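You operate a simulated robot arm through the tools that you are given. There is no shell and no other tool. Be economical: measure what you need, move in short steps, check, and stop when the job is done.

Carry out the task below with a simulated robot arm. There is one attempt and no reset: what you move stays moved.

JOB
Take the flat white carton and leave it on the red bench top. Then take the teal card and put it on the smooth grey sheet on the teal bench top. Then put the blue pot in the blue-lined bowl floor. Then put the jar with a blue lid on the shelf over the blue bench. Then turn the yellow knob to 2. Then press the screw stop button two times. Then put the glass with a green band on the red mat. Then lift the vent flap of the dryer open. Keep to this order. Set down upright: teal card, jar with a blue lid, glass with a green band.

Only the result counts: the job must be done as asked and must still hold three seconds after the hand-in. Knocking over, shifting, dropping, spilling or breaking anything else fails it. A push-on lid holds only when it is set on centred and level and pressed home; a screw cap is set on level and turned clockwise until tight. Flat cloth is picked up by pressing the open fingertips on it (5 to 10 N) and closing them slowly along it; thin cloth reads only 2 to 8 mm in the jaws.

ROBOT AND FRAMES
A 6-joint arm with a two-finger parallel gripper on a trunk, on a base that drives. Base frame: it is fixed to the floor where the robot stands at the start and does not move with it; the origin is under the middle of the robot, x ahead of it, y to its left, z up; the surface under the hand at the start is at about z = 900. Readings come in mm, rad, newtons and seconds.
Its first joint turns from -2.897 to 2.897 rad. Places, roughly: blue pot (11x11x6 cm) [2300, -6000, 300]; blue-lined bowl floor [600, -2400, 800]; flat white carton [500, 0, 1000]; glass with a green band (8x8x11 cm) [1500, 1800, 900]; jar with a blue lid (8x8x10 cm) [1500, -6400, 900]; red bench top [1300, 100, 900]; red mat [200, 1300, 800]; screw stop button [-1900, -5400, 1200]; shelf over the blue bench (208x17 cm) [1600, -5820, 1360]; smooth grey sheet (19x12x1 cm) [800, -600, 900]; teal card [750, -1000, 1000]; vent flap of the dryer [3600, 0, 400]; yellow knob [2400, -8300, 900]. Payload 3.91 kg.
Tool frame: the origin (TCP) lies between the finger pads and is the grasp point; the fingertips stand 30 mm ahead of it; z points along the fingers, y is the line along which they close. The gripper opens to 110 mm. The fingers are 20 mm wide and 10 mm thick; the gripper's body (48 by 112 mm) begins 55 mm behind the TCP.
Orientation is that of the tool frame in the base frame, as a unit quaternion [w, x, y, z]. With the fingers straight down and closing along the base's y, the tool's x points along the base's -x, its y along +y and its z along -z.

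CONTROLS
- The arm moves only by the tool step_arm. Its argument "rows" is a list of rows, each an object (a shift or turn left out is 0, a gripper value left out holds the last) with "hand": the opening, from 0 (shut) to 1 (fully open); "dp": the shift along the tool's x, y, z in mm, a list of three; "rotation": the turn, a rotation vector about the tool's x, y, z in rad, a list of three. In form: [{"hand": hand, "dp": [dx, dy, dz], "rotation": [wx, wy, wz]}, ...]. A call has 1 to 10 rows; each row shifts and turns the commanded pose from where the row before left it, along the tool's axes as they then stand. Each row takes 0.2 s and may step no farther than 50 mm and 0.15 rad from the row before; otherwise, or with a gripper value out of range, the whole call is refused. Where a pose cannot be reached the arm comes as near as it can. A force on the tool above 40 N (or 10 N above the force at the start of the call, whichever is more), or a blocked arm, ends the call early, and 0.2 s more pass. The fingers move at their own pace (about 153 mm/s each) and stop on an object; they squeeze with about 37 N. The grip force told is the motor's: it shows also when the fingers shut on nothing. Time passes only in rows, and 0.2 s behind the last, so rows that do not move let the fingers close. The reply holds the time, the measured pose of the TCP, the force on the tool along the base axes, the opening and the grip force, in the units named above and with some noise, with the torque about the TCP (base axes, N m) and any sound that the robot's microphone picked up, and new pictures: "show" is both (left out), scene, wrist or none.
- Cameras (640 x 400 px; columns grow to the right, rows downward): "scene" is now at [206.1, 263.4, 1377.5]; the picture's right is [0.27, -0.96, 0.00], its down [-0.62, -0.17, -0.76] and it looks along [0.74, 0.20, -0.64] (base axes); focal length 214 px, centre (320, 200). "wrist" rides on the gripper at [72, 17, -103] in the tool frame; the picture's right is [-0.23, 0.97, 0.00], its down [-0.76, -0.18, -0.62] and it looks along [-0.61, -0.14, 0.78] (tool axes); focal length 222 px, centre (320, 200). There is no depth. A picture from a camera that has moved, and an enlarged one, comes with that camera's place and axes in the base frame and with its lens. The place of the scene camera against the robot may be out by one fixed shift of up to 25 mm in any direction.
- drive_base(legs): drives the robot by 1 to 6 legs, each [ahead, turn to the left] in mm and rad, along the robot's own axes; the way and the turn of a leg run together, so that a leg with both is an arc; at most 1500 mm and 3.142 rad a leg. The arm and the cameras ride along, it lands a little off, and it stops where it bumps. It gives what a move gives, and a new picture of the scene camera.
- head_to(pan, tilt): turns the head with the scene camera to pan (to the left, within 2.094 rad either way) and tilt (down, from -0.506 to 1.204), counted from straight ahead of the robot. It gives what a move gives, and a new picture of the scene camera.
- enlarge(camera, box): a new picture of the part [left, top, right, bottom] of that camera's present view, enlarged. The clock stands still meanwhile.
- close_job(): hands the job in; it is judged then, once.

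Work in short steps. Places have to be worked out from the pictures, the camera data and where the tool is seen: move nearer, look again, correct. Check each grasp and each placing, and mend what went wrong. You have 196 turns and 260 pictures in all, those below and enlarged ones among them. Open the gripper and draw the arm clear of the work before you hand the job in, unless the task says otherwise; then end with one line.

The tools are called as name(argument=value, ...) on one line, values as JSON. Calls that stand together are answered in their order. step_arm: Moves the arm, as the interface text tells. Its arguments: {"type":"object","properties":{"rows":{"type":"array","items":{"type":"object","properties":{"hand":{"type":"number"},"dp":{"type":"array","items":{"type":"number"}},"rotation":{"type":"array","items":{"type":"number"}}}}},"show":{"type":"string","enum":["both","scene","wrist","none"]}},"required":["rows"]} The other tools are called the same way: drive_base (legs) drives the base; head_to (pan, tilt) turns the head that bears the scene camera; enlarge (camera, box) takes an enlarged picture of a part of a camera's view; close_job () hands the job in.

At the start:

```text
clock: 0.0
tool_pos: [439.3, 339.4, 1147.6]
tool_rot: [0.001, 0.0, 1.0, -0.001]
wrist_force: [0.1, -0.4, -0.2]
ft_torque: [-0.02, -0.03, 0.0]
gripper_width: 110.0
grasp_force: 0.1
robot x, y, heading: [-0.4, -1.0, -0.005]
head pan, tilt: [0.269, 0.7]
```

scene: 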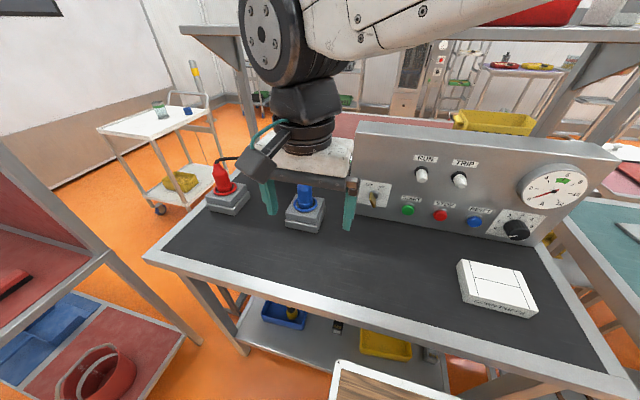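
wrist: 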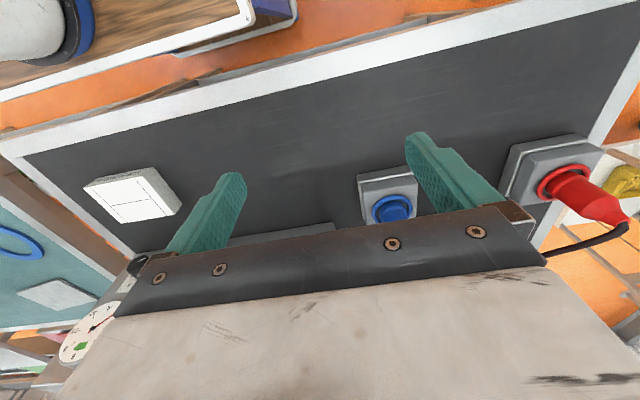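

The carton looks to be near (530, -35) on the front bench, a little too close to the robot's axis. I'll back off slightly and bring the arm over it.

drive_base(legs=[[-120, 0]])

step_arm(rows=[{"hand": 1, "dp": [-20, -42, 0]}, {"dp": [-20, -42, 0]}, {"dp": [-20, -42, 0]}, {"dp": [-20, -42, 0]}, {"dp": [-20, -42, 0]}, {"dp": [-20, -42, 0]}, {"dp": [-20, -42, 0]}, {"dp": [-10, -42, 0]}, {"dp": [0, -38, 0]}, {}])

```text
clock: 1.2
tool_pos: [319.1, 339.4, 1147.3]
tool_rot: [0.0, -0.002, 1.0, -0.001]
wrist_force: [1.7, -0.3, 0.8]
ft_torque: [0.01, -0.01, 0.01]
gripper_width: 110.1
grasp_force: 0.0
robot x, y, heading: [-118.3, -2.0, 0.006]
head pan, tilt: [0.269, 0.7]
camera scene: at [86.4, 263.9, 1377.5], right [0.27, -0.96, 0.0], down [-0.62, -0.17, -0.76], along [0.74, 0.21, -0.64], focal length 214 px, centre (320, 200)
```

scene: 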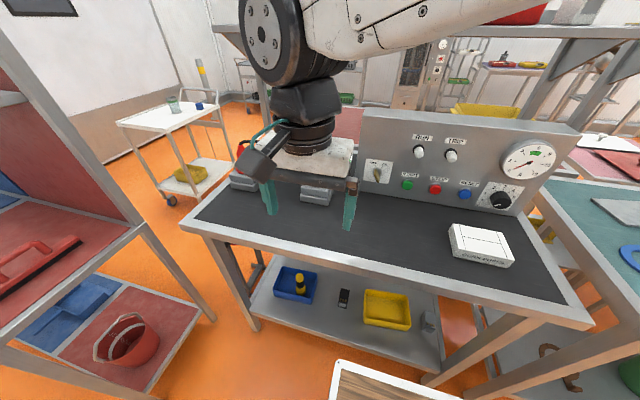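

```text
clock: 3.4
tool_pos: [472.8, -32.9, 1144.5]
tool_rot: [0.0, -0.001, 1.0, 0.0]
wrist_force: [-0.4, 0.5, 0.2]
ft_torque: [0.0, 0.01, -0.02]
gripper_width: 110.1
grasp_force: 0.1
robot x, y, heading: [-117.6, 1.1, 0.005]
head pan, tilt: [0.269, 0.7]
camera scene: at [86.4, 263.9, 1377.5], right [0.27, -0.96, 0.0], down [-0.62, -0.17, -0.76], along [0.74, 0.21, -0.64], focal length 214 px, centre (320, 200)
camera wrist: at [399.1, -17.0, 1248.7], right [0.22, 0.97, 0.0], down [0.76, -0.17, 0.62], along [0.61, -0.14, -0.78], focal length 222 px, centre (320, 200)
```

scene: 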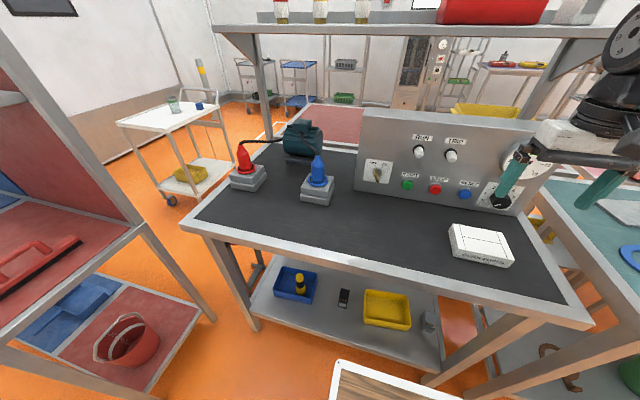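
wrist: 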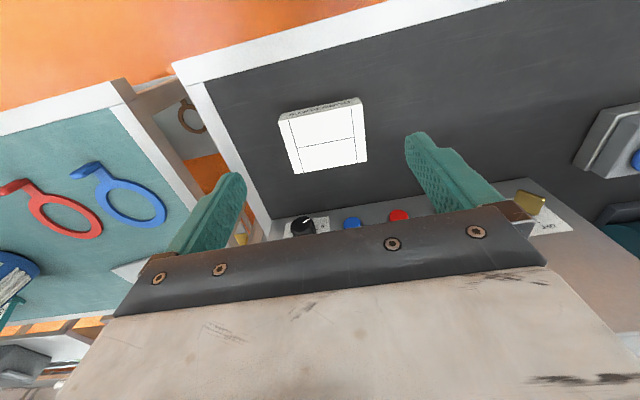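

Next I'll zoom in on the carton to get its corners.

enlarge(camera="wrist", box=[240, 70, 400, 200])

enlarge(camera="scene", box=[420, 200, 540, 290])

```text
3.08 times, centred on (320, 135) of wrist
camera zoom: at [399.1, -17.0, 1248.7], right [0.22, 0.97, 0.0], down [0.76, -0.17, 0.62], along [0.61, -0.14, -0.78], focal length 684 px, centre (320, 400)
```

zoom: 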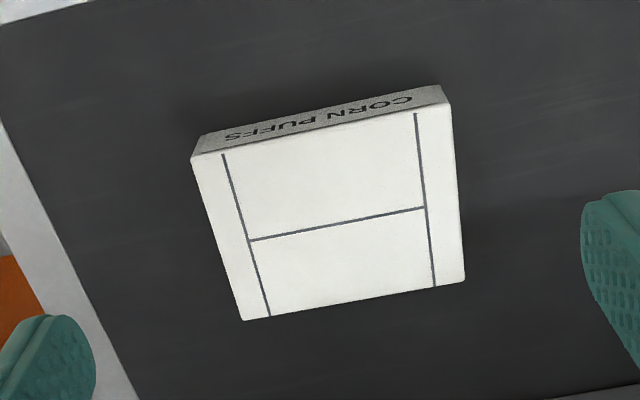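

```text
4.44 times, centred on (480, 245) of scene
camera zoom: at [86.4, 263.9, 1377.5], right [0.27, -0.96, 0.0], down [-0.62, -0.17, -0.76], along [0.74, 0.21, -0.64], focal length 953 px, centre (-391, 0)
```

zoom: 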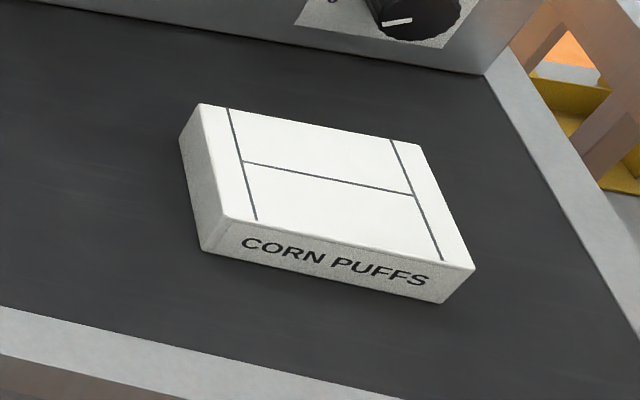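

The carton measures about 120 (y) by 90 (x) by 30 mm, centred at (541, -42) and square with the axes. I'll move above it and turn the gripper to close along x.

step_arm(rows=[{"dp": [-34, -5, 0]}, {"dp": [-34, -4, 0]}, {"rotation": [0, 0, 0.15]}, {"rotation": [0, 0, 0.15]}, {"rotation": [0, 0, 0.15]}, {"rotation": [0, 0, 0.15]}, {"rotation": [0, 0, 0.15]}, {"rotation": [0, 0, 0.15]}, {"rotation": [0, 0, 0.15]}, {"rotation": [0, 0, 0.15]}], show="none")

step_arm(rows=[{"rotation": [0, 0, 0.15]}, {"rotation": [0, 0, 0.15]}, {"rotation": [0, 0, 0.071]}, {"dp": [0, 0, 50]}, {"dp": [0, 0, 50]}, {}])

```text
clock: 5.6
tool_pos: [537.4, -42.6, 1147.7]
tool_rot: [0.0, 0.564, 0.825, -0.001]
wrist_force: [0.0, 0.3, -0.1]
ft_torque: [0.01, 0.0, 0.0]
gripper_width: 110.3
grasp_force: 0.1
robot x, y, heading: [-116.2, 1.7, -0.0]
head pan, tilt: [0.269, 0.7]
```

```text
clock: 7.0
tool_pos: [536.3, -42.2, 1048.8]
tool_rot: [0.0, 0.706, 0.708, -0.001]
wrist_force: [0.6, 0.9, -0.7]
ft_torque: [-0.03, 0.01, 0.0]
gripper_width: 110.0
grasp_force: 0.1
robot x, y, heading: [-116.9, -4.9, 0.005]
head pan, tilt: [0.269, 0.7]
camera scene: at [86.4, 263.9, 1377.5], right [0.27, -0.96, 0.0], down [-0.62, -0.17, -0.76], along [0.74, 0.21, -0.64], focal length 214 px, centre (320, 200)
camera wrist: at [552.5, 30.1, 1153.4], right [0.97, -0.22, 0.0], down [-0.17, -0.76, 0.62], along [-0.14, -0.61, -0.78], focal length 222 px, centre (320, 200)
```

scene: 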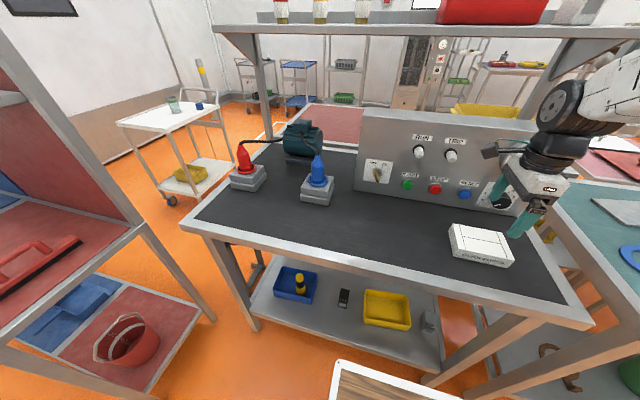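
wrist: 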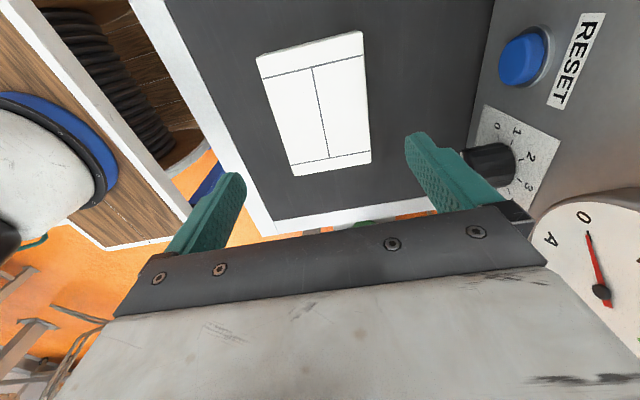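

Fresh corner measurements put the carton centre at (538, -42), right under the tool. I'll go down and grip it with the tips just above the bench.

step_arm(rows=[{"dp": [0, 1.5, 40]}, {"dp": [0, 0, 40]}, {"dp": [0, 0, 25]}, {"dp": [0, 0, 7]}, {"hand": 0}, {}, {}])

```text
clock: 8.6
tool_pos: [541.0, -42.2, 934.9]
tool_rot: [0.0, 0.706, 0.708, 0.0]
wrist_force: [-0.1, 0.7, -0.8]
ft_torque: [-0.01, 0.03, 0.0]
gripper_width: 89.2
grasp_force: 37.6
robot x, y, heading: [-122.8, 3.8, 0.005]
head pan, tilt: [0.269, 0.7]
camera scene: at [86.5, 263.9, 1377.5], right [0.27, -0.96, 0.0], down [-0.62, -0.17, -0.76], along [0.74, 0.21, -0.64], focal length 214 px, centre (320, 200)
camera wrist: at [556.7, 30.1, 1039.2], right [0.97, -0.22, 0.0], down [-0.17, -0.76, 0.62], along [-0.14, -0.61, -0.78], focal length 222 px, centre (320, 200)
```

scene: 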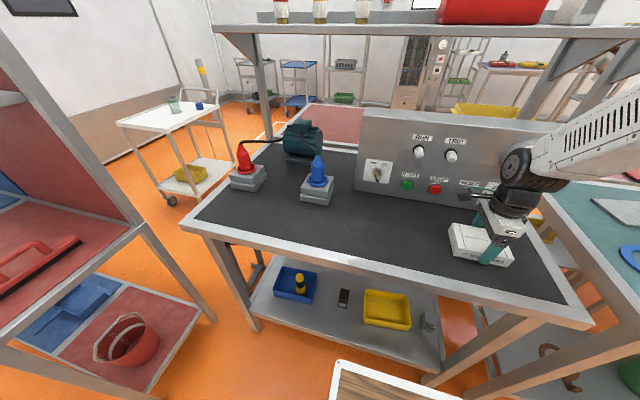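
wrist: 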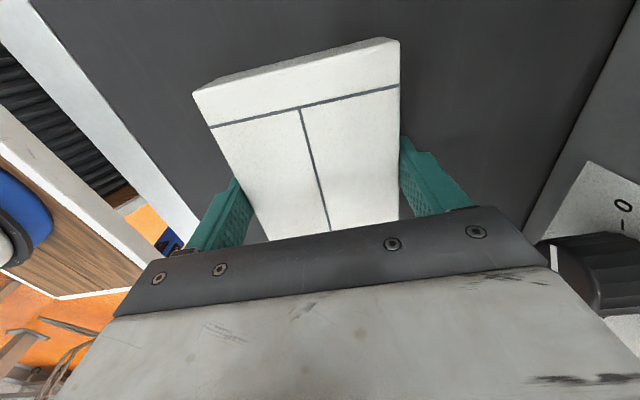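

The grip holds at 89 mm. I'll lift it and look round to plan a route to the red bench.

step_arm(rows=[{"dp": [0, 0, -40]}, {"dp": [0, 0, -50]}, {"dp": [0, 0, -50]}, {"dp": [0, 0, -50]}, {"dp": [0, 0, -50]}, {}], show="none")

head_to(pan=1.1, tilt=0.4)

head_to(pan=-0.3, tilt=0.35)

head_to(pan=-1.6, tilt=0.4)

```text
clock: 10.0
tool_pos: [538.3, -44.3, 1176.4]
tool_rot: [0.0, 0.706, 0.708, 0.0]
wrist_force: [-0.6, -0.4, 0.5]
ft_torque: [-0.01, 0.01, -0.04]
gripper_width: 0.1
grasp_force: 37.1
robot x, y, heading: [-121.8, 0.2, 0.004]
head pan, tilt: [0.269, 0.7]
```

```text
clock: 11.2
tool_pos: [538.2, -45.2, 1175.6]
tool_rot: [0.0, 0.706, 0.708, 0.0]
wrist_force: [0.6, -0.2, -0.6]
ft_torque: [0.03, -0.03, -0.01]
gripper_width: 0.0
grasp_force: 37.2
robot x, y, heading: [-121.8, 2.7, 0.007]
head pan, tilt: [1.1, 0.4]
camera scene: at [46.5, 323.7, 1404.4], right [0.89, -0.45, 0.0], down [-0.18, -0.35, -0.92], along [0.42, 0.82, -0.39], focal length 214 px, centre (320, 200)
```

scene: 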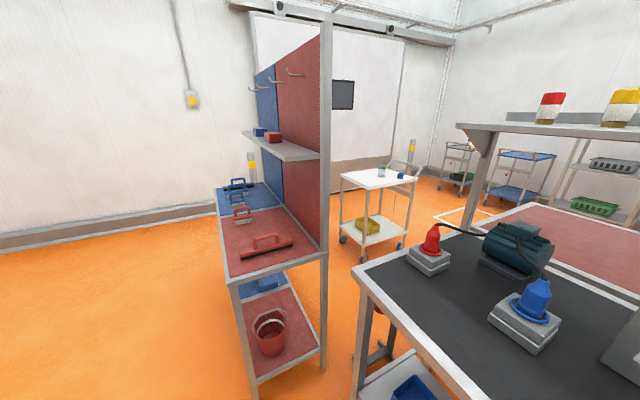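

```text
clock: 12.7
tool_pos: [539.3, -45.9, 1176.2]
tool_rot: [-0.001, 0.705, 0.709, 0.001]
wrist_force: [-0.5, -0.1, -0.1]
ft_torque: [0.0, -0.01, 0.0]
gripper_width: 0.2
grasp_force: 37.2
robot x, y, heading: [-121.2, 0.6, 0.001]
head pan, tilt: [-0.3, 0.351]
camera scene: at [93.7, 213.8, 1409.0], right [-0.29, -0.96, 0.0], down [-0.33, 0.1, -0.94], along [0.9, -0.27, -0.34], focal length 214 px, centre (320, 200)
```

scene: 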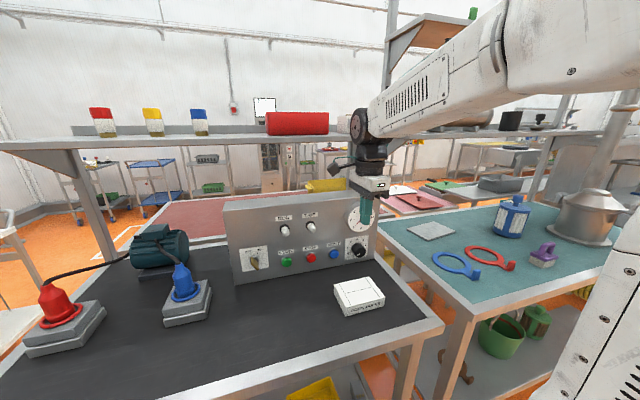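

```text
clock: 14.2
tool_pos: [537.7, -46.1, 1176.8]
tool_rot: [0.0, 0.707, 0.708, 0.0]
wrist_force: [0.2, 0.8, 0.6]
ft_torque: [0.03, 0.0, 0.02]
gripper_width: 0.0
grasp_force: 37.0
robot x, y, heading: [-119.6, 1.4, 0.004]
head pan, tilt: [-1.6, 0.4]
camera scene: at [2.3, 148.4, 1404.4], right [-1.0, 0.03, 0.0], down [0.01, 0.39, -0.92], along [-0.02, -0.92, -0.39], focal length 214 px, centre (320, 200)
```

scene: 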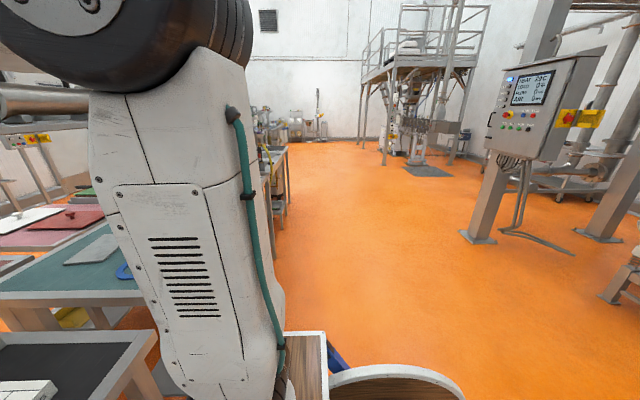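

The gripper now reads 0 mm. The carton slipped out and is still lying on the bench. I'll open the hand and see where it lies.

step_arm(rows=[{"hand": 1}, {}, {}, {}], show="wrist")

enlarge(camera="wrist", box=[220, 40, 420, 190])

```text
clock: 15.2
tool_pos: [538.6, -45.8, 1176.5]
tool_rot: [0.0, 0.706, 0.708, 0.001]
wrist_force: [-0.1, 0.2, -0.6]
ft_torque: [-0.01, -0.02, 0.02]
gripper_width: 109.6
grasp_force: 0.1
robot x, y, heading: [-118.4, -2.9, 0.005]
head pan, tilt: [-1.6, 0.4]
camera wrist: at [554.8, 27.3, 1280.4], right [0.97, -0.22, 0.0], down [-0.17, -0.76, 0.62], along [-0.14, -0.61, -0.78], focal length 222 px, centre (320, 200)
```

wrist: 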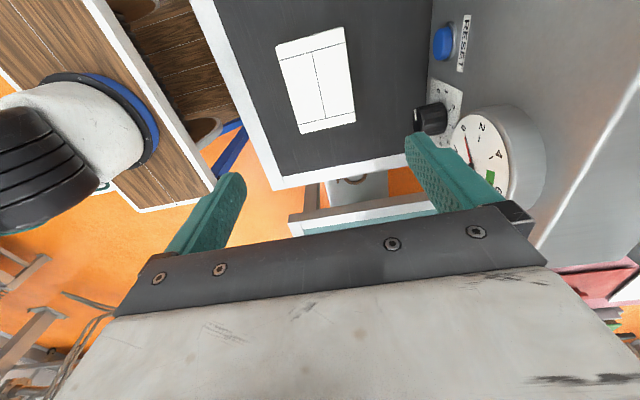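

```text
2.67 times, centred on (320, 115) of wrist
camera zoom: at [554.8, 27.3, 1280.4], right [0.97, -0.22, 0.0], down [-0.17, -0.76, 0.62], along [-0.14, -0.61, -0.78], focal length 592 px, centre (320, 427)
```

zoom: 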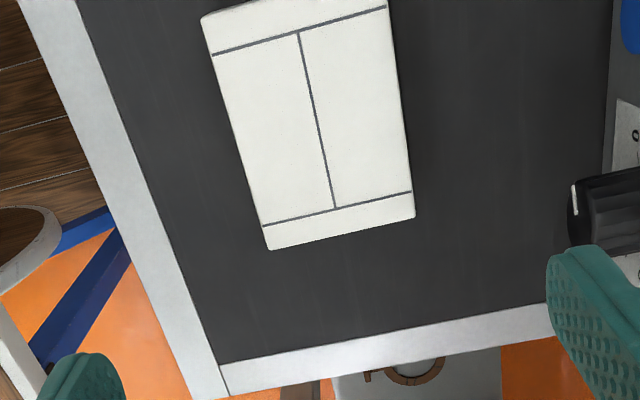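

The carton hasn't moved, so the lift was probably too quick. I'll grip it again slightly lower and raise it slowly, watching the width.

step_arm(rows=[{"dp": [0, 0, 50]}, {"dp": [0, 0, 50]}, {"dp": [0, 0, 50]}, {"dp": [0, 0, 50]}, {"dp": [0, 0, 30]}, {"dp": [0, 0, 10]}, {"dp": [0, 0, 4]}, {}], show="none")

step_arm(rows=[{"hand": 0}, {}, {}, {}, {"dp": [0, 0, -3]}, {"dp": [0, 0, -5]}, {"dp": [0, 0, -8]}, {"dp": [0, 0, -8]}, {}], show="wrist")

```text
clock: 17.0
tool_pos: [537.7, -40.9, 930.8]
tool_rot: [0.0, 0.706, 0.708, -0.001]
wrist_force: [-0.1, -0.5, -0.7]
ft_torque: [0.02, -0.01, -0.04]
gripper_width: 110.0
grasp_force: 0.1
robot x, y, heading: [-119.6, -0.6, 0.004]
head pan, tilt: [-1.6, 0.4]
```

```text
clock: 19.0
tool_pos: [541.0, -42.7, 954.0]
tool_rot: [0.001, 0.706, 0.708, 0.0]
wrist_force: [0.5, 0.1, -0.2]
ft_torque: [0.0, -0.01, 0.0]
gripper_width: 89.1
grasp_force: 37.0
robot x, y, heading: [-118.9, 2.4, 0.005]
head pan, tilt: [-1.6, 0.4]
camera wrist: at [556.5, 29.5, 1058.9], right [0.97, -0.22, 0.0], down [-0.17, -0.76, 0.62], along [-0.14, -0.61, -0.78], focal length 222 px, centre (320, 200)
```

wrist: 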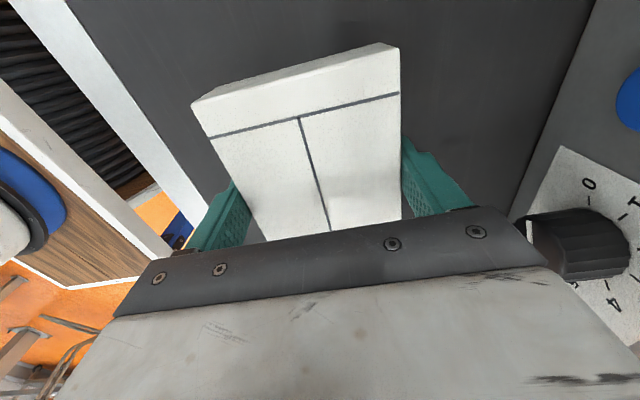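

The carton seems to be rising with the fingers. I'll keep lifting slowly and check again.

step_arm(rows=[{"dp": [0, 0, -8]}, {"dp": [0, 0, -12]}, {"dp": [0, 0, -15]}, {"dp": [0, 0, -15]}, {"dp": [0, 0, -15]}, {"dp": [0, 0, -15]}, {"dp": [0, 0, -10]}, {}], show="wrist")

```text
clock: 20.8
tool_pos: [540.5, -40.9, 1045.2]
tool_rot: [-0.001, 0.706, 0.708, 0.0]
wrist_force: [0.6, -0.5, -1.4]
ft_torque: [-0.01, 0.02, -0.01]
gripper_width: 89.4
grasp_force: 37.3
robot x, y, heading: [-117.5, 0.4, 0.007]
head pan, tilt: [-1.6, 0.4]
camera wrist: at [556.7, 31.0, 1148.5], right [0.97, -0.22, 0.0], down [-0.17, -0.76, 0.62], along [-0.14, -0.61, -0.78], focal length 222 px, centre (320, 200)
```

wrist: 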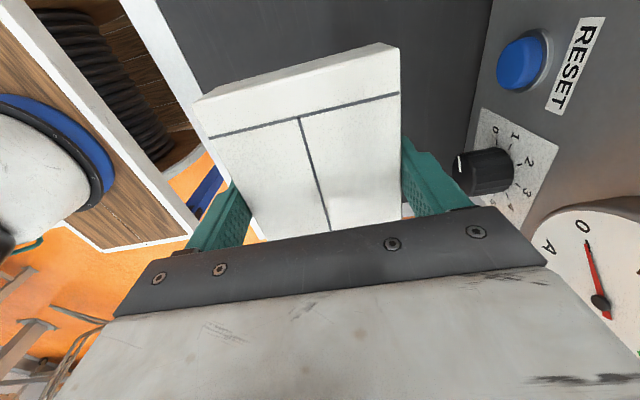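

The carton is held when moved gently. Before the long drive to the red bench I'll lower it near the bench top and try a small base turn, to see whether the grip survives driving.

step_arm(rows=[{"dp": [0, 0, 15]}, {"dp": [0, 0, 20]}, {"dp": [0, 0, 20]}, {"dp": [0, 0, 15]}, {}], show="none")

drive_base(legs=[[0, 0.25]])

```text
clock: 22.0
tool_pos: [541.7, -41.5, 974.4]
tool_rot: [0.0, 0.706, 0.709, -0.001]
wrist_force: [-0.2, -0.5, -0.4]
ft_torque: [-0.03, -0.01, -0.04]
gripper_width: 89.4
grasp_force: 36.9
robot x, y, heading: [-117.0, -0.8, 0.003]
head pan, tilt: [-1.6, 0.4]
```

```text
clock: 23.2
tool_pos: [529.6, 123.0, 974.3]
tool_rot: [-0.001, 0.612, 0.791, -0.001]
wrist_force: [-0.1, -0.2, -1.8]
ft_torque: [0.02, -0.01, 0.05]
gripper_width: 89.3
grasp_force: 36.9
robot x, y, heading: [-121.3, 0.3, 0.255]
head pan, tilt: [-1.6, 0.4]
camera scene: at [-37.4, 175.6, 1404.4], right [-0.97, -0.22, 0.0], down [-0.09, 0.38, -0.92], along [0.21, -0.9, -0.39], focal length 214 px, centre (320, 200)
```

scene: 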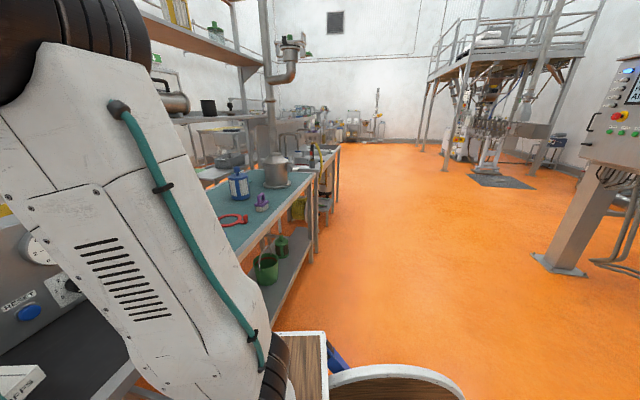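

The grip survived the turn. I'll lift gently and look at the rear and left for the route.

step_arm(rows=[{"dp": [0, 0, -12]}, {"dp": [0, 0, -18]}, {"dp": [0, 0, -18]}, {"dp": [0, 0, -18]}, {"dp": [0, 0, -18]}, {"dp": [0, 0, -18]}, {"dp": [0, 0, -18]}, {"dp": [0, 0, -18]}, {"dp": [0, 0, -12]}, {}], show="none")

head_to(pan=2.0, tilt=0.45)

head_to(pan=-2.09, tilt=0.45)

```text
clock: 25.4
tool_pos: [529.1, 122.7, 1123.1]
tool_rot: [0.0, 0.612, 0.791, -0.001]
wrist_force: [-0.3, 0.0, -1.0]
ft_torque: [-0.03, -0.01, -0.01]
gripper_width: 89.2
grasp_force: 36.8
robot x, y, heading: [-119.3, -3.7, 0.251]
head pan, tilt: [-1.6, 0.4]
```

```text
clock: 28.4
tool_pos: [529.8, 122.5, 1123.3]
tool_rot: [0.0, 0.611, 0.791, 0.0]
wrist_force: [-0.2, -0.3, -0.6]
ft_torque: [0.02, 0.02, 0.04]
gripper_width: 89.6
grasp_force: 37.3
robot x, y, heading: [-119.3, -3.0, 0.256]
head pan, tilt: [2.0, 0.45]
camera scene: at [-116.3, 337.1, 1399.8], right [0.77, 0.63, 0.0], down [0.28, -0.34, -0.9], along [-0.57, 0.7, -0.44], focal length 214 px, centre (320, 200)
```

scene: 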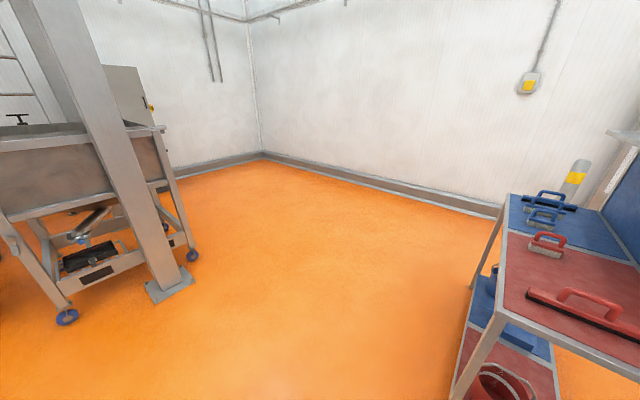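

```text
clock: 31.8
tool_pos: [529.5, 123.2, 1121.8]
tool_rot: [0.0, 0.612, 0.791, 0.0]
wrist_force: [-0.4, 0.6, -0.9]
ft_torque: [-0.01, 0.0, 0.0]
gripper_width: 89.4
grasp_force: 36.8
robot x, y, heading: [-122.5, 2.8, 0.254]
head pan, tilt: [-2.089, 0.45]
camera scene: at [-82.0, 177.1, 1399.8], right [-0.97, 0.26, 0.0], down [0.11, 0.42, -0.9], along [-0.23, -0.87, -0.44], focal length 214 px, centre (320, 200)
```

scene: 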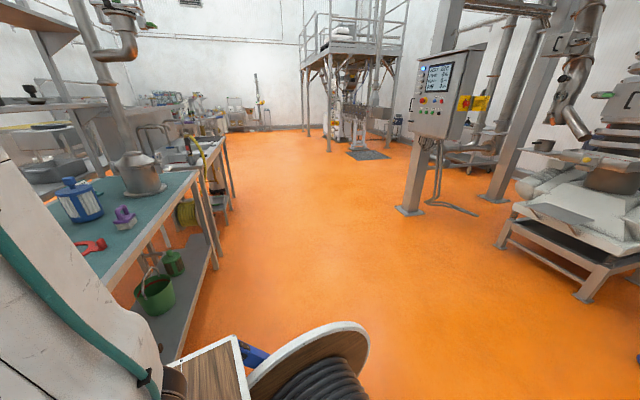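

The floor to the left is clear. I'll back away from the bench, turn left, and drive past the cabinet in stages, starting with the first part.

drive_base(legs=[[-450, 0], [0, 1.316], [1300, 0], [1100, 0]])

head_to(pan=-0.9, tilt=0.5)

```text
clock: 49.0
tool_pos: [-317.0, 2921.9, 1121.7]
tool_rot: [0.0, 0.05, 0.999, 0.0]
wrist_force: [0.6, -0.7, -1.2]
ft_torque: [-0.01, 0.03, -0.04]
gripper_width: 89.3
grasp_force: 37.1
robot x, y, heading: [-427.7, 2273.2, 1.473]
head pan, tilt: [-2.089, 0.45]
camera scene: at [-577.5, 2377.3, 1399.8], right [-0.58, -0.82, 0.0], down [-0.35, 0.25, -0.9], along [0.73, -0.52, -0.44], focal length 214 px, centre (320, 200)
```

scene: 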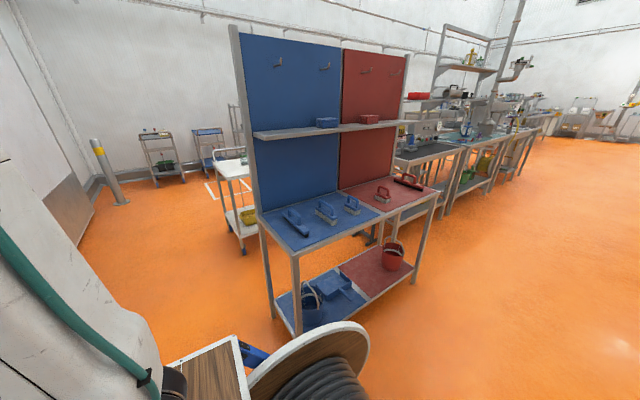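

```text
clock: 50.4
tool_pos: [-315.4, 2922.7, 1122.3]
tool_rot: [0.0, 0.051, 0.999, 0.0]
wrist_force: [-0.3, -1.5, -1.3]
ft_torque: [-0.01, -0.03, 0.01]
gripper_width: 89.2
grasp_force: 36.3
robot x, y, heading: [-429.0, 2268.6, 1.469]
head pan, tilt: [-0.901, 0.499]
camera scene: at [-575.8, 2479.6, 1395.3], right [0.54, -0.84, 0.0], down [-0.4, -0.26, -0.88], along [0.74, 0.47, -0.48], focal length 214 px, centre (320, 200)
```

scene: 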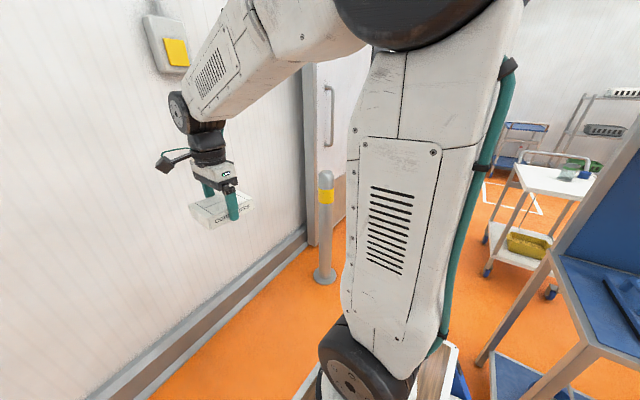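

There's a bollard near (458, 3093), and the gap between it and the cabinet is about 830 mm. I'll pass down the middle at y≈2640.

drive_base(legs=[[370, 0], [0, -1.47]])

head_to(pan=0.5, tilt=0.7)

head_to(pan=-0.6, tilt=0.7)

```text
clock: 56.5
tool_pos: [270.3, 2586.0, 1123.1]
tool_rot: [0.0, 0.717, 0.697, 0.0]
wrist_force: [0.1, 0.7, -0.3]
ft_torque: [0.0, 0.01, 0.01]
gripper_width: 89.6
grasp_force: 36.7
robot x, y, heading: [-386.8, 2650.5, -0.026]
head pan, tilt: [-0.901, 0.499]
camera scene: at [-201.6, 2812.7, 1395.3], right [-0.8, -0.6, 0.0], down [-0.29, 0.38, -0.88], along [0.53, -0.7, -0.48], focal length 214 px, centre (320, 200)
```

scene: 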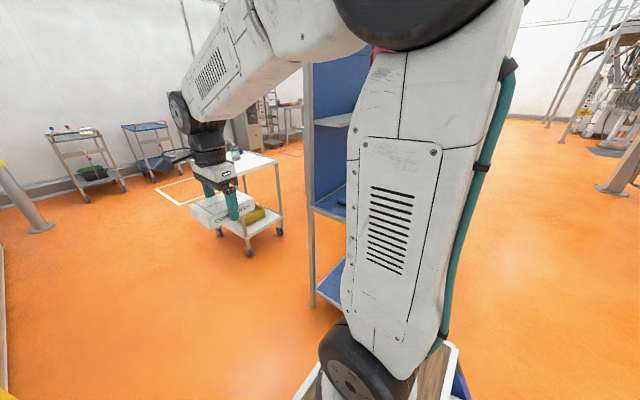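

```text
clock: 58.0
tool_pos: [272.3, 2587.3, 1123.5]
tool_rot: [-0.001, 0.717, 0.697, 0.0]
wrist_force: [-0.4, -0.2, -0.8]
ft_torque: [0.02, 0.04, 0.06]
gripper_width: 89.4
grasp_force: 36.5
robot x, y, heading: [-380.3, 2650.6, -0.024]
head pan, tilt: [0.499, 0.7]
camera scene: at [-180.6, 2924.1, 1377.6], right [0.45, -0.89, 0.0], down [-0.57, -0.29, -0.76], along [0.68, 0.35, -0.64], focal length 214 px, centre (320, 200)
```

scene: 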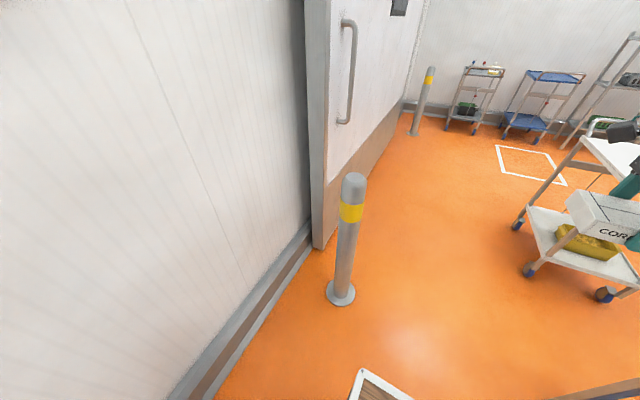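

```text
clock: 59.3
tool_pos: [270.9, 2586.4, 1123.0]
tool_rot: [0.0, 0.718, 0.697, 0.0]
wrist_force: [0.7, 0.9, -0.5]
ft_torque: [0.0, 0.0, -0.02]
gripper_width: 89.3
grasp_force: 37.2
robot x, y, heading: [-390.4, 2648.9, -0.025]
head pan, tilt: [-0.6, 0.7]
camera scene: at [-187.4, 2835.7, 1377.6], right [-0.59, -0.81, 0.0], down [-0.52, 0.38, -0.76], along [0.62, -0.45, -0.64], focal length 214 px, centre (320, 200)
```

scene: 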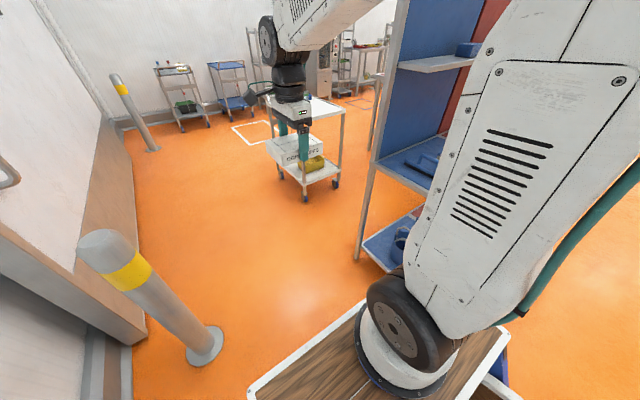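

The gap is about 1 m wide. I'll drive through, then turn right into the space between the cabinet and the trolley.

drive_base(legs=[[1220, 0], [0, -1.545]])

head_to(pan=0.3, tilt=0.6)

```text
clock: 69.5
tool_pos: [785.3, 1961.2, 1122.6]
tool_rot: [0.0, 1.0, -0.019, -0.001]
wrist_force: [0.2, 0.2, -1.1]
ft_torque: [0.01, -0.01, -0.02]
gripper_width: 89.7
grasp_force: 36.6
robot x, y, heading: [856.0, 2616.9, -1.609]
head pan, tilt: [-0.6, 0.7]
camera scene: at [1028.8, 2416.1, 1377.6], right [-0.8, 0.6, 0.0], down [0.38, 0.52, -0.76], along [-0.46, -0.61, -0.64], focal length 214 px, centre (320, 200)
```

scene: 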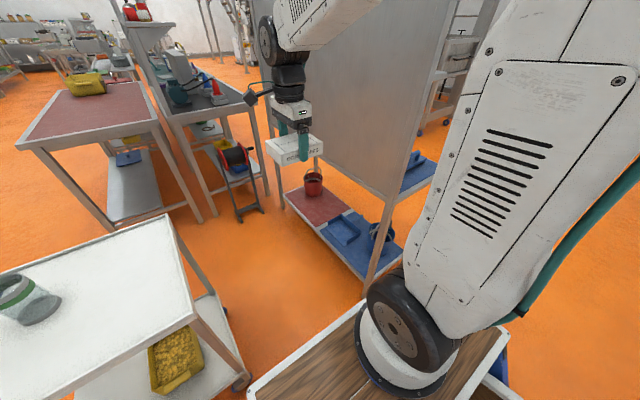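

```text
clock: 70.7
tool_pos: [786.5, 1961.2, 1123.5]
tool_rot: [-0.001, 1.0, -0.019, 0.0]
wrist_force: [-0.1, 0.4, -0.8]
ft_torque: [0.04, -0.03, 0.02]
gripper_width: 89.2
grasp_force: 36.7
robot x, y, heading: [855.0, 2619.9, -1.611]
head pan, tilt: [0.3, 0.6]
camera scene: at [1102.3, 2399.0, 1386.2], right [-0.97, -0.26, 0.0], down [-0.15, 0.55, -0.82], along [0.21, -0.8, -0.57], focal length 214 px, centre (320, 200)
```

scene: 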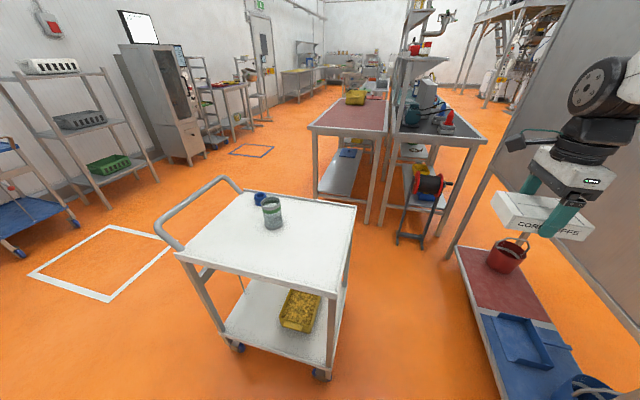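

I can see the red bench clearly: x 1035–1580, with its left end at y≈800. I'll steer between the trolley and the cabinet, aiming for x≈790.

drive_base(legs=[[0, -0.08], [600, 0], [0, 0.12], [580, 0]])

```text
clock: 78.0
tool_pos: [737.8, 791.6, 1124.8]
tool_rot: [0.003, 1.0, -0.005, 0.0]
wrist_force: [0.4, -0.2, -0.7]
ft_torque: [0.0, -0.01, 0.0]
gripper_width: 89.4
grasp_force: 37.5
robot x, y, heading: [785.7, 1449.2, -1.571]
head pan, tilt: [0.3, 0.6]
stopped in leg 4: the robot was blocked; the commanded pose is now the measured one
camera scene: at [1039.3, 1237.9, 1386.7], right [-0.96, -0.29, 0.0], down [-0.16, 0.54, -0.83], along [0.24, -0.79, -0.56], focal length 214 px, centre (320, 200)
```

scene: 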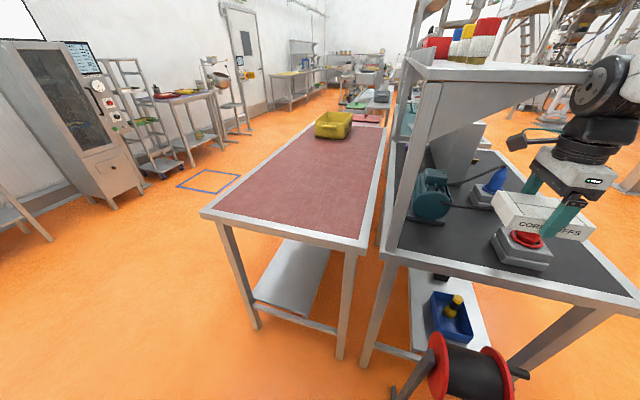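

The drive was blocked, so I need to see what is near the base.

head_to(pan=-0.1, tilt=1.1)

head_to(pan=1.3, tilt=1.0)

```text
clock: 78.9
tool_pos: [737.4, 791.6, 1124.4]
tool_rot: [0.001, 1.0, -0.003, 0.001]
wrist_force: [-0.1, 0.3, -1.5]
ft_torque: [0.01, 0.0, -0.01]
gripper_width: 89.3
grasp_force: 37.5
robot x, y, heading: [785.1, 1445.7, -1.573]
head pan, tilt: [-0.099, 1.1]
camera scene: at [1006.4, 1260.4, 1348.3], right [-0.99, 0.1, 0.0], down [0.09, 0.89, -0.46], along [-0.04, -0.45, -0.89], focal length 214 px, centre (320, 200)
```

scene: 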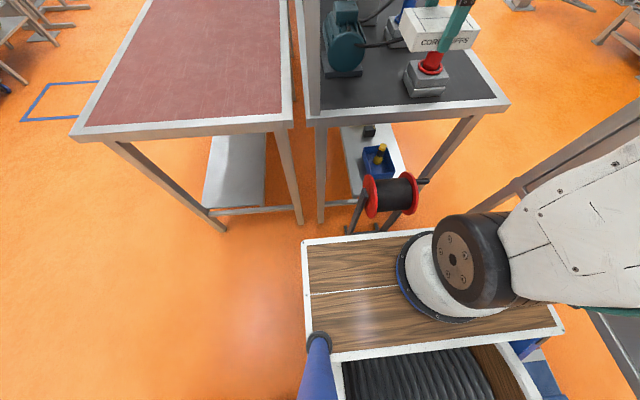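

```text
clock: 80.4
tool_pos: [737.4, 790.8, 1125.2]
tool_rot: [0.002, 1.0, -0.003, 0.0]
wrist_force: [1.1, -0.3, -0.8]
ft_torque: [0.01, -0.02, 0.03]
gripper_width: 89.2
grasp_force: 36.7
robot x, y, heading: [787.7, 1447.8, -1.57]
head pan, tilt: [1.3, 1.0]
camera scene: at [1079.4, 1304.4, 1355.0], right [-0.27, -0.96, 0.0], down [-0.81, 0.23, -0.54], along [0.52, -0.15, -0.84], focal length 214 px, centre (320, 200)
```

scene: 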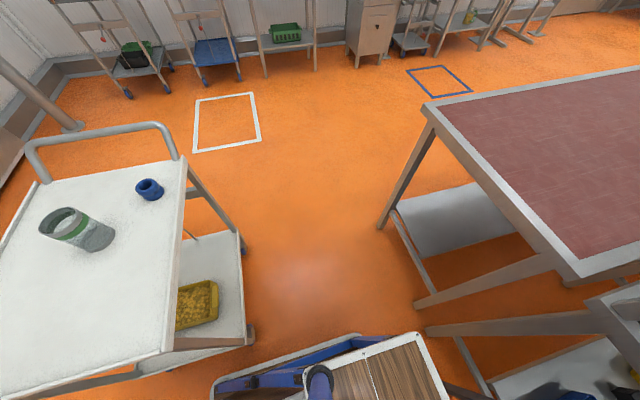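

The base seems to have come close to the cable reel or another low item. I'll back off a little, draw the arm in slowly, then turn left toward the red bench.

drive_base(legs=[[-60, 0]])

step_arm(rows=[{"dp": [8, 0, -5]}, {"dp": [12, 0, -5]}, {"dp": [15, 0, -5]}, {"dp": [15, 0, -5]}, {"dp": [15, 0, 0]}, {"dp": [10, 0, 0]}, {}], show="wrist")

```text
clock: 81.4
tool_pos: [740.6, 850.3, 1124.8]
tool_rot: [0.002, 1.0, -0.003, 0.0]
wrist_force: [-0.3, -0.1, -0.3]
ft_torque: [0.01, -0.01, -0.01]
gripper_width: 89.5
grasp_force: 37.1
robot x, y, heading: [785.1, 1507.9, -1.573]
head pan, tilt: [1.3, 1.0]
camera scene: at [1083.0, 1363.9, 1354.2], right [-0.27, -0.96, 0.0], down [-0.81, 0.22, -0.54], along [0.52, -0.14, -0.84], focal length 214 px, centre (320, 200)
```

scene: 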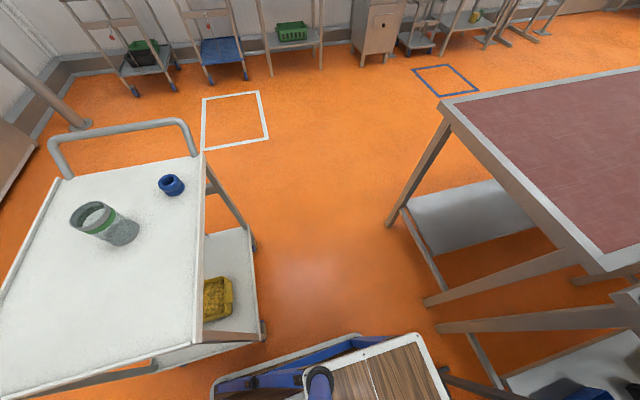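

```text
clock: 83.0
tool_pos: [816.5, 849.2, 1144.2]
tool_rot: [0.001, 1.0, -0.003, 0.0]
wrist_force: [0.4, 0.9, -1.2]
ft_torque: [-0.03, 0.0, -0.01]
gripper_width: 89.4
grasp_force: 36.8
robot x, y, heading: [784.3, 1505.5, -1.57]
head pan, tilt: [1.3, 1.0]
camera wrist: at [887.5, 831.8, 1248.8], right [-0.23, -0.97, 0.0], down [-0.76, 0.19, 0.62], along [-0.61, 0.14, -0.78], focal length 222 px, centre (320, 200)
```

wrist: 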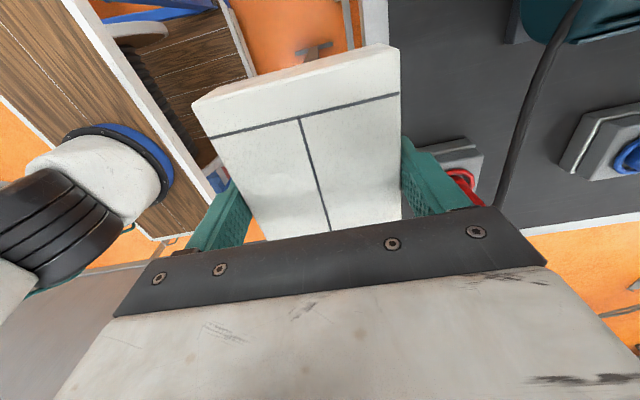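

The tool's x axis now lies along base +x, and its y along -y. I'll draw in toward the robot, turn left 0.5, and then look.

step_arm(rows=[{"dp": [0, -8, 0]}, {"dp": [0, -13, 0]}, {"dp": [0, -15, 0]}, {"dp": [0, -15, 0]}, {"dp": [0, -15, 0]}, {"dp": [0, -9, 0]}, {}], show="none")

drive_base(legs=[[0, 0.5]])

head_to(pan=-0.1, tilt=0.7)

```text
clock: 84.6
tool_pos: [814.6, 925.2, 1144.2]
tool_rot: [0.002, 1.0, -0.004, 0.0]
wrist_force: [-0.2, 0.1, 0.1]
ft_torque: [0.0, -0.02, 0.01]
gripper_width: 89.6
grasp_force: 36.4
robot x, y, heading: [785.3, 1505.9, -1.573]
head pan, tilt: [1.3, 1.0]
```

```text
clock: 86.0
tool_pos: [977.5, 956.7, 1142.9]
tool_rot: [0.001, 0.991, 0.135, -0.001]
wrist_force: [-0.6, -0.2, -0.6]
ft_torque: [0.01, 0.02, 0.0]
gripper_width: 89.2
grasp_force: 36.6
robot x, y, heading: [784.2, 1507.9, -1.297]
head pan, tilt: [1.3, 1.0]
stopped in leg 1: the robot was blocked; the commanded pose is now the measured one
camera scene: at [1116.0, 1454.1, 1354.2], right [0.0, -1.0, 0.0], down [-0.84, 0.0, -0.54], along [0.54, 0.0, -0.84], focal length 214 px, centre (320, 200)
```

scene: 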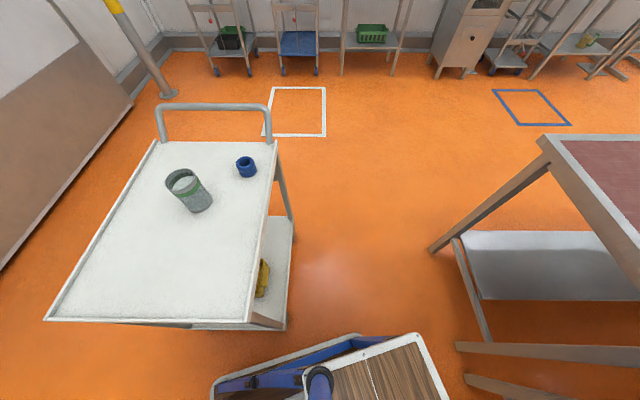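

```text
clock: 87.5
tool_pos: [978.1, 956.7, 1144.7]
tool_rot: [0.002, 0.991, 0.136, 0.0]
wrist_force: [0.6, 0.7, -1.2]
ft_torque: [-0.01, 0.0, 0.0]
gripper_width: 89.3
grasp_force: 36.8
robot x, y, heading: [791.4, 1512.4, -1.295]
head pan, tilt: [-0.099, 0.7]
camera scene: at [1061.2, 1370.2, 1377.5], right [-0.98, -0.17, 0.0], down [-0.11, 0.63, -0.76], along [0.13, -0.75, -0.64], focal length 214 px, centre (320, 200)
```

scene: 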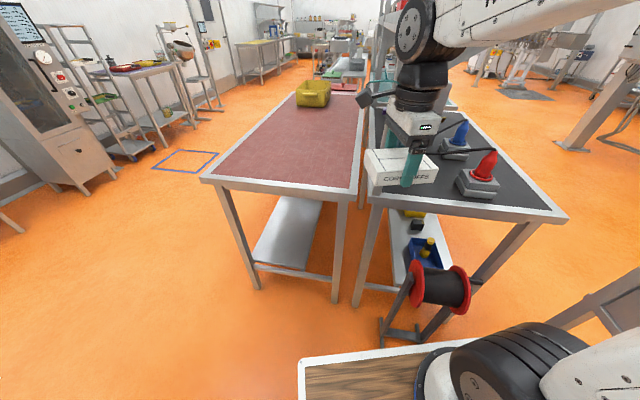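

The rear is blocked, but the arm can finish from here. I'll swing the carton sideways to x≈1150 first, clear of the shelf upright at (978, 741).

step_arm(rows=[{"dp": [8, 4, 0]}, {"dp": [14, 6, 0]}, {"dp": [19, 8, 0]}, {"dp": [19, 9, 0]}, {"dp": [19, 9, 0]}, {"dp": [19, 9, 0]}, {"dp": [19, 9, 0]}, {"dp": [19, 8, 0]}, {"dp": [14, 6, 0]}, {"dp": [9, 4, 0]}], show="scene")

step_arm(rows=[{"dp": [-2, 12, 0]}, {"dp": [-4, 20, 0]}, {"dp": [-5, 25, 0]}, {"dp": [-5, 30, 0]}, {"dp": [-6, 30, 0]}, {"dp": [-6, 30, 0]}, {"dp": [-6, 30, 0]}, {"dp": [-6, 30, 0]}, {"dp": [-5, 28, 0]}, {"dp": [-4, 18, 0]}], show="scene")

```text
clock: 89.7
tool_pos: [1150.3, 930.5, 1144.6]
tool_rot: [0.001, 0.991, 0.136, 0.0]
wrist_force: [0.5, -1.1, -0.4]
ft_torque: [0.01, -0.04, 0.03]
gripper_width: 89.6
grasp_force: 36.4
robot x, y, heading: [792.1, 1508.3, -1.293]
head pan, tilt: [-0.099, 0.7]
camera scene: at [1061.0, 1370.3, 1377.6], right [-0.98, -0.17, 0.0], down [-0.11, 0.63, -0.76], along [0.13, -0.75, -0.64], focal length 214 px, centre (320, 200)
```

scene: 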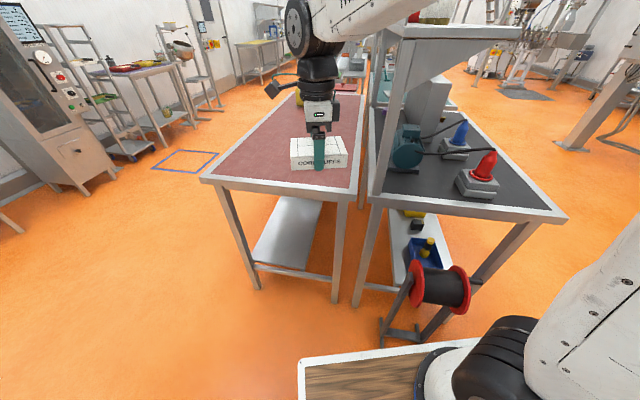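

```text
clock: 91.9
tool_pos: [1170.9, 672.9, 1144.6]
tool_rot: [0.002, 0.991, 0.135, -0.001]
wrist_force: [0.0, 0.3, -0.5]
ft_torque: [-0.04, 0.01, -0.01]
gripper_width: 89.4
grasp_force: 37.1
robot x, y, heading: [790.3, 1511.4, -1.295]
head pan, tilt: [-0.099, 0.7]
camera scene: at [1061.1, 1370.4, 1377.6], right [-0.98, -0.17, 0.0], down [-0.11, 0.63, -0.76], along [0.13, -0.75, -0.64], focal length 214 px, centre (320, 200)
```

scene: 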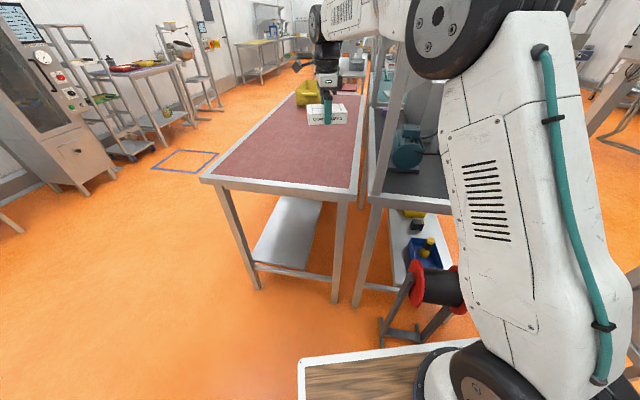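

The carton is now over the red bench. I'll lower it gently.

step_arm(rows=[{"dp": [0, 0, 10]}, {"dp": [0, 0, 18]}, {"dp": [0, 0, 25]}, {"dp": [0, 0, 28]}, {"dp": [0, 0, 28]}, {"dp": [0, 0, 28]}, {"dp": [0, 0, 25]}, {"dp": [0, 0, 18]}, {"dp": [0, 0, 12]}, {"dp": [0, 0, 8]}], show="wrist")

step_arm(rows=[{"dp": [0, 0, 4]}, {"dp": [0, 0, 3]}, {"dp": [0, 0, 2]}, {"dp": [0, 0, 2]}, {}], show="wrist")

```text
clock: 94.1
tool_pos: [1169.0, 673.4, 943.8]
tool_rot: [0.003, 0.991, 0.135, -0.001]
wrist_force: [-1.2, 0.0, 0.0]
ft_torque: [0.0, 0.0, 0.0]
gripper_width: 89.8
grasp_force: 36.6
robot x, y, heading: [791.1, 1514.9, -1.298]
head pan, tilt: [-0.099, 0.7]
camera wrist: at [1242.7, 676.4, 1048.1], right [0.04, -1.0, 0.0], down [-0.78, -0.03, 0.62], along [-0.62, -0.03, -0.78], focal length 222 px, centre (320, 200)
```

wrist: 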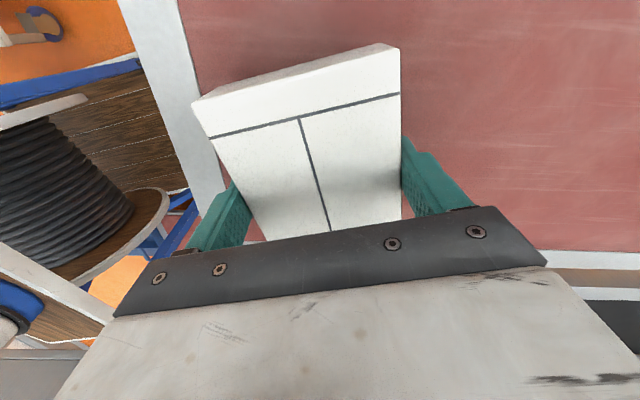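

```text
clock: 95.3
tool_pos: [1168.4, 673.7, 933.5]
tool_rot: [0.0, 0.991, 0.135, -0.001]
wrist_force: [0.9, 0.4, -1.4]
ft_torque: [0.03, 0.06, 0.02]
gripper_width: 89.5
grasp_force: 36.9
robot x, y, heading: [790.6, 1506.6, -1.3]
head pan, tilt: [-0.099, 0.7]
camera wrist: at [1243.0, 676.9, 1037.3], right [0.04, -1.0, 0.0], down [-0.78, -0.03, 0.62], along [-0.62, -0.03, -0.78], focal length 222 px, centre (320, 200)
```

wrist: 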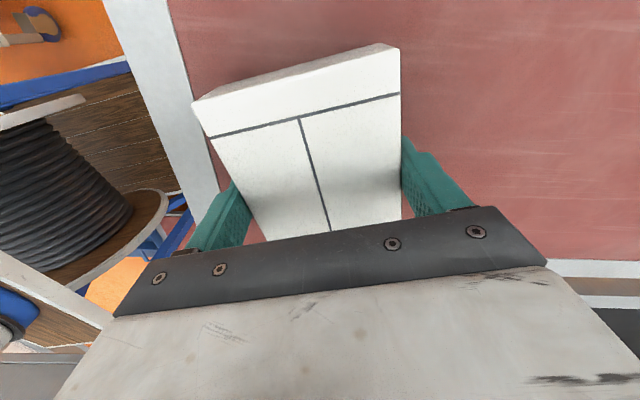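

Almost down. I'll take small steps until there is contact.

step_arm(rows=[{"dp": [0, 0, 1.5]}, {"dp": [0, 0, 1.5]}, {"dp": [0, 0, 1.5]}, {}], show="none")

```text
clock: 96.3
tool_pos: [1169.1, 672.3, 930.5]
tool_rot: [0.004, 0.991, 0.135, 0.0]
wrist_force: [-2.2, 4.2, 20.5]
ft_torque: [1.05, 0.24, 0.01]
gripper_width: 89.4
grasp_force: 36.6
robot x, y, heading: [788.0, 1509.6, -1.296]
head pan, tilt: [-0.099, 0.7]
```

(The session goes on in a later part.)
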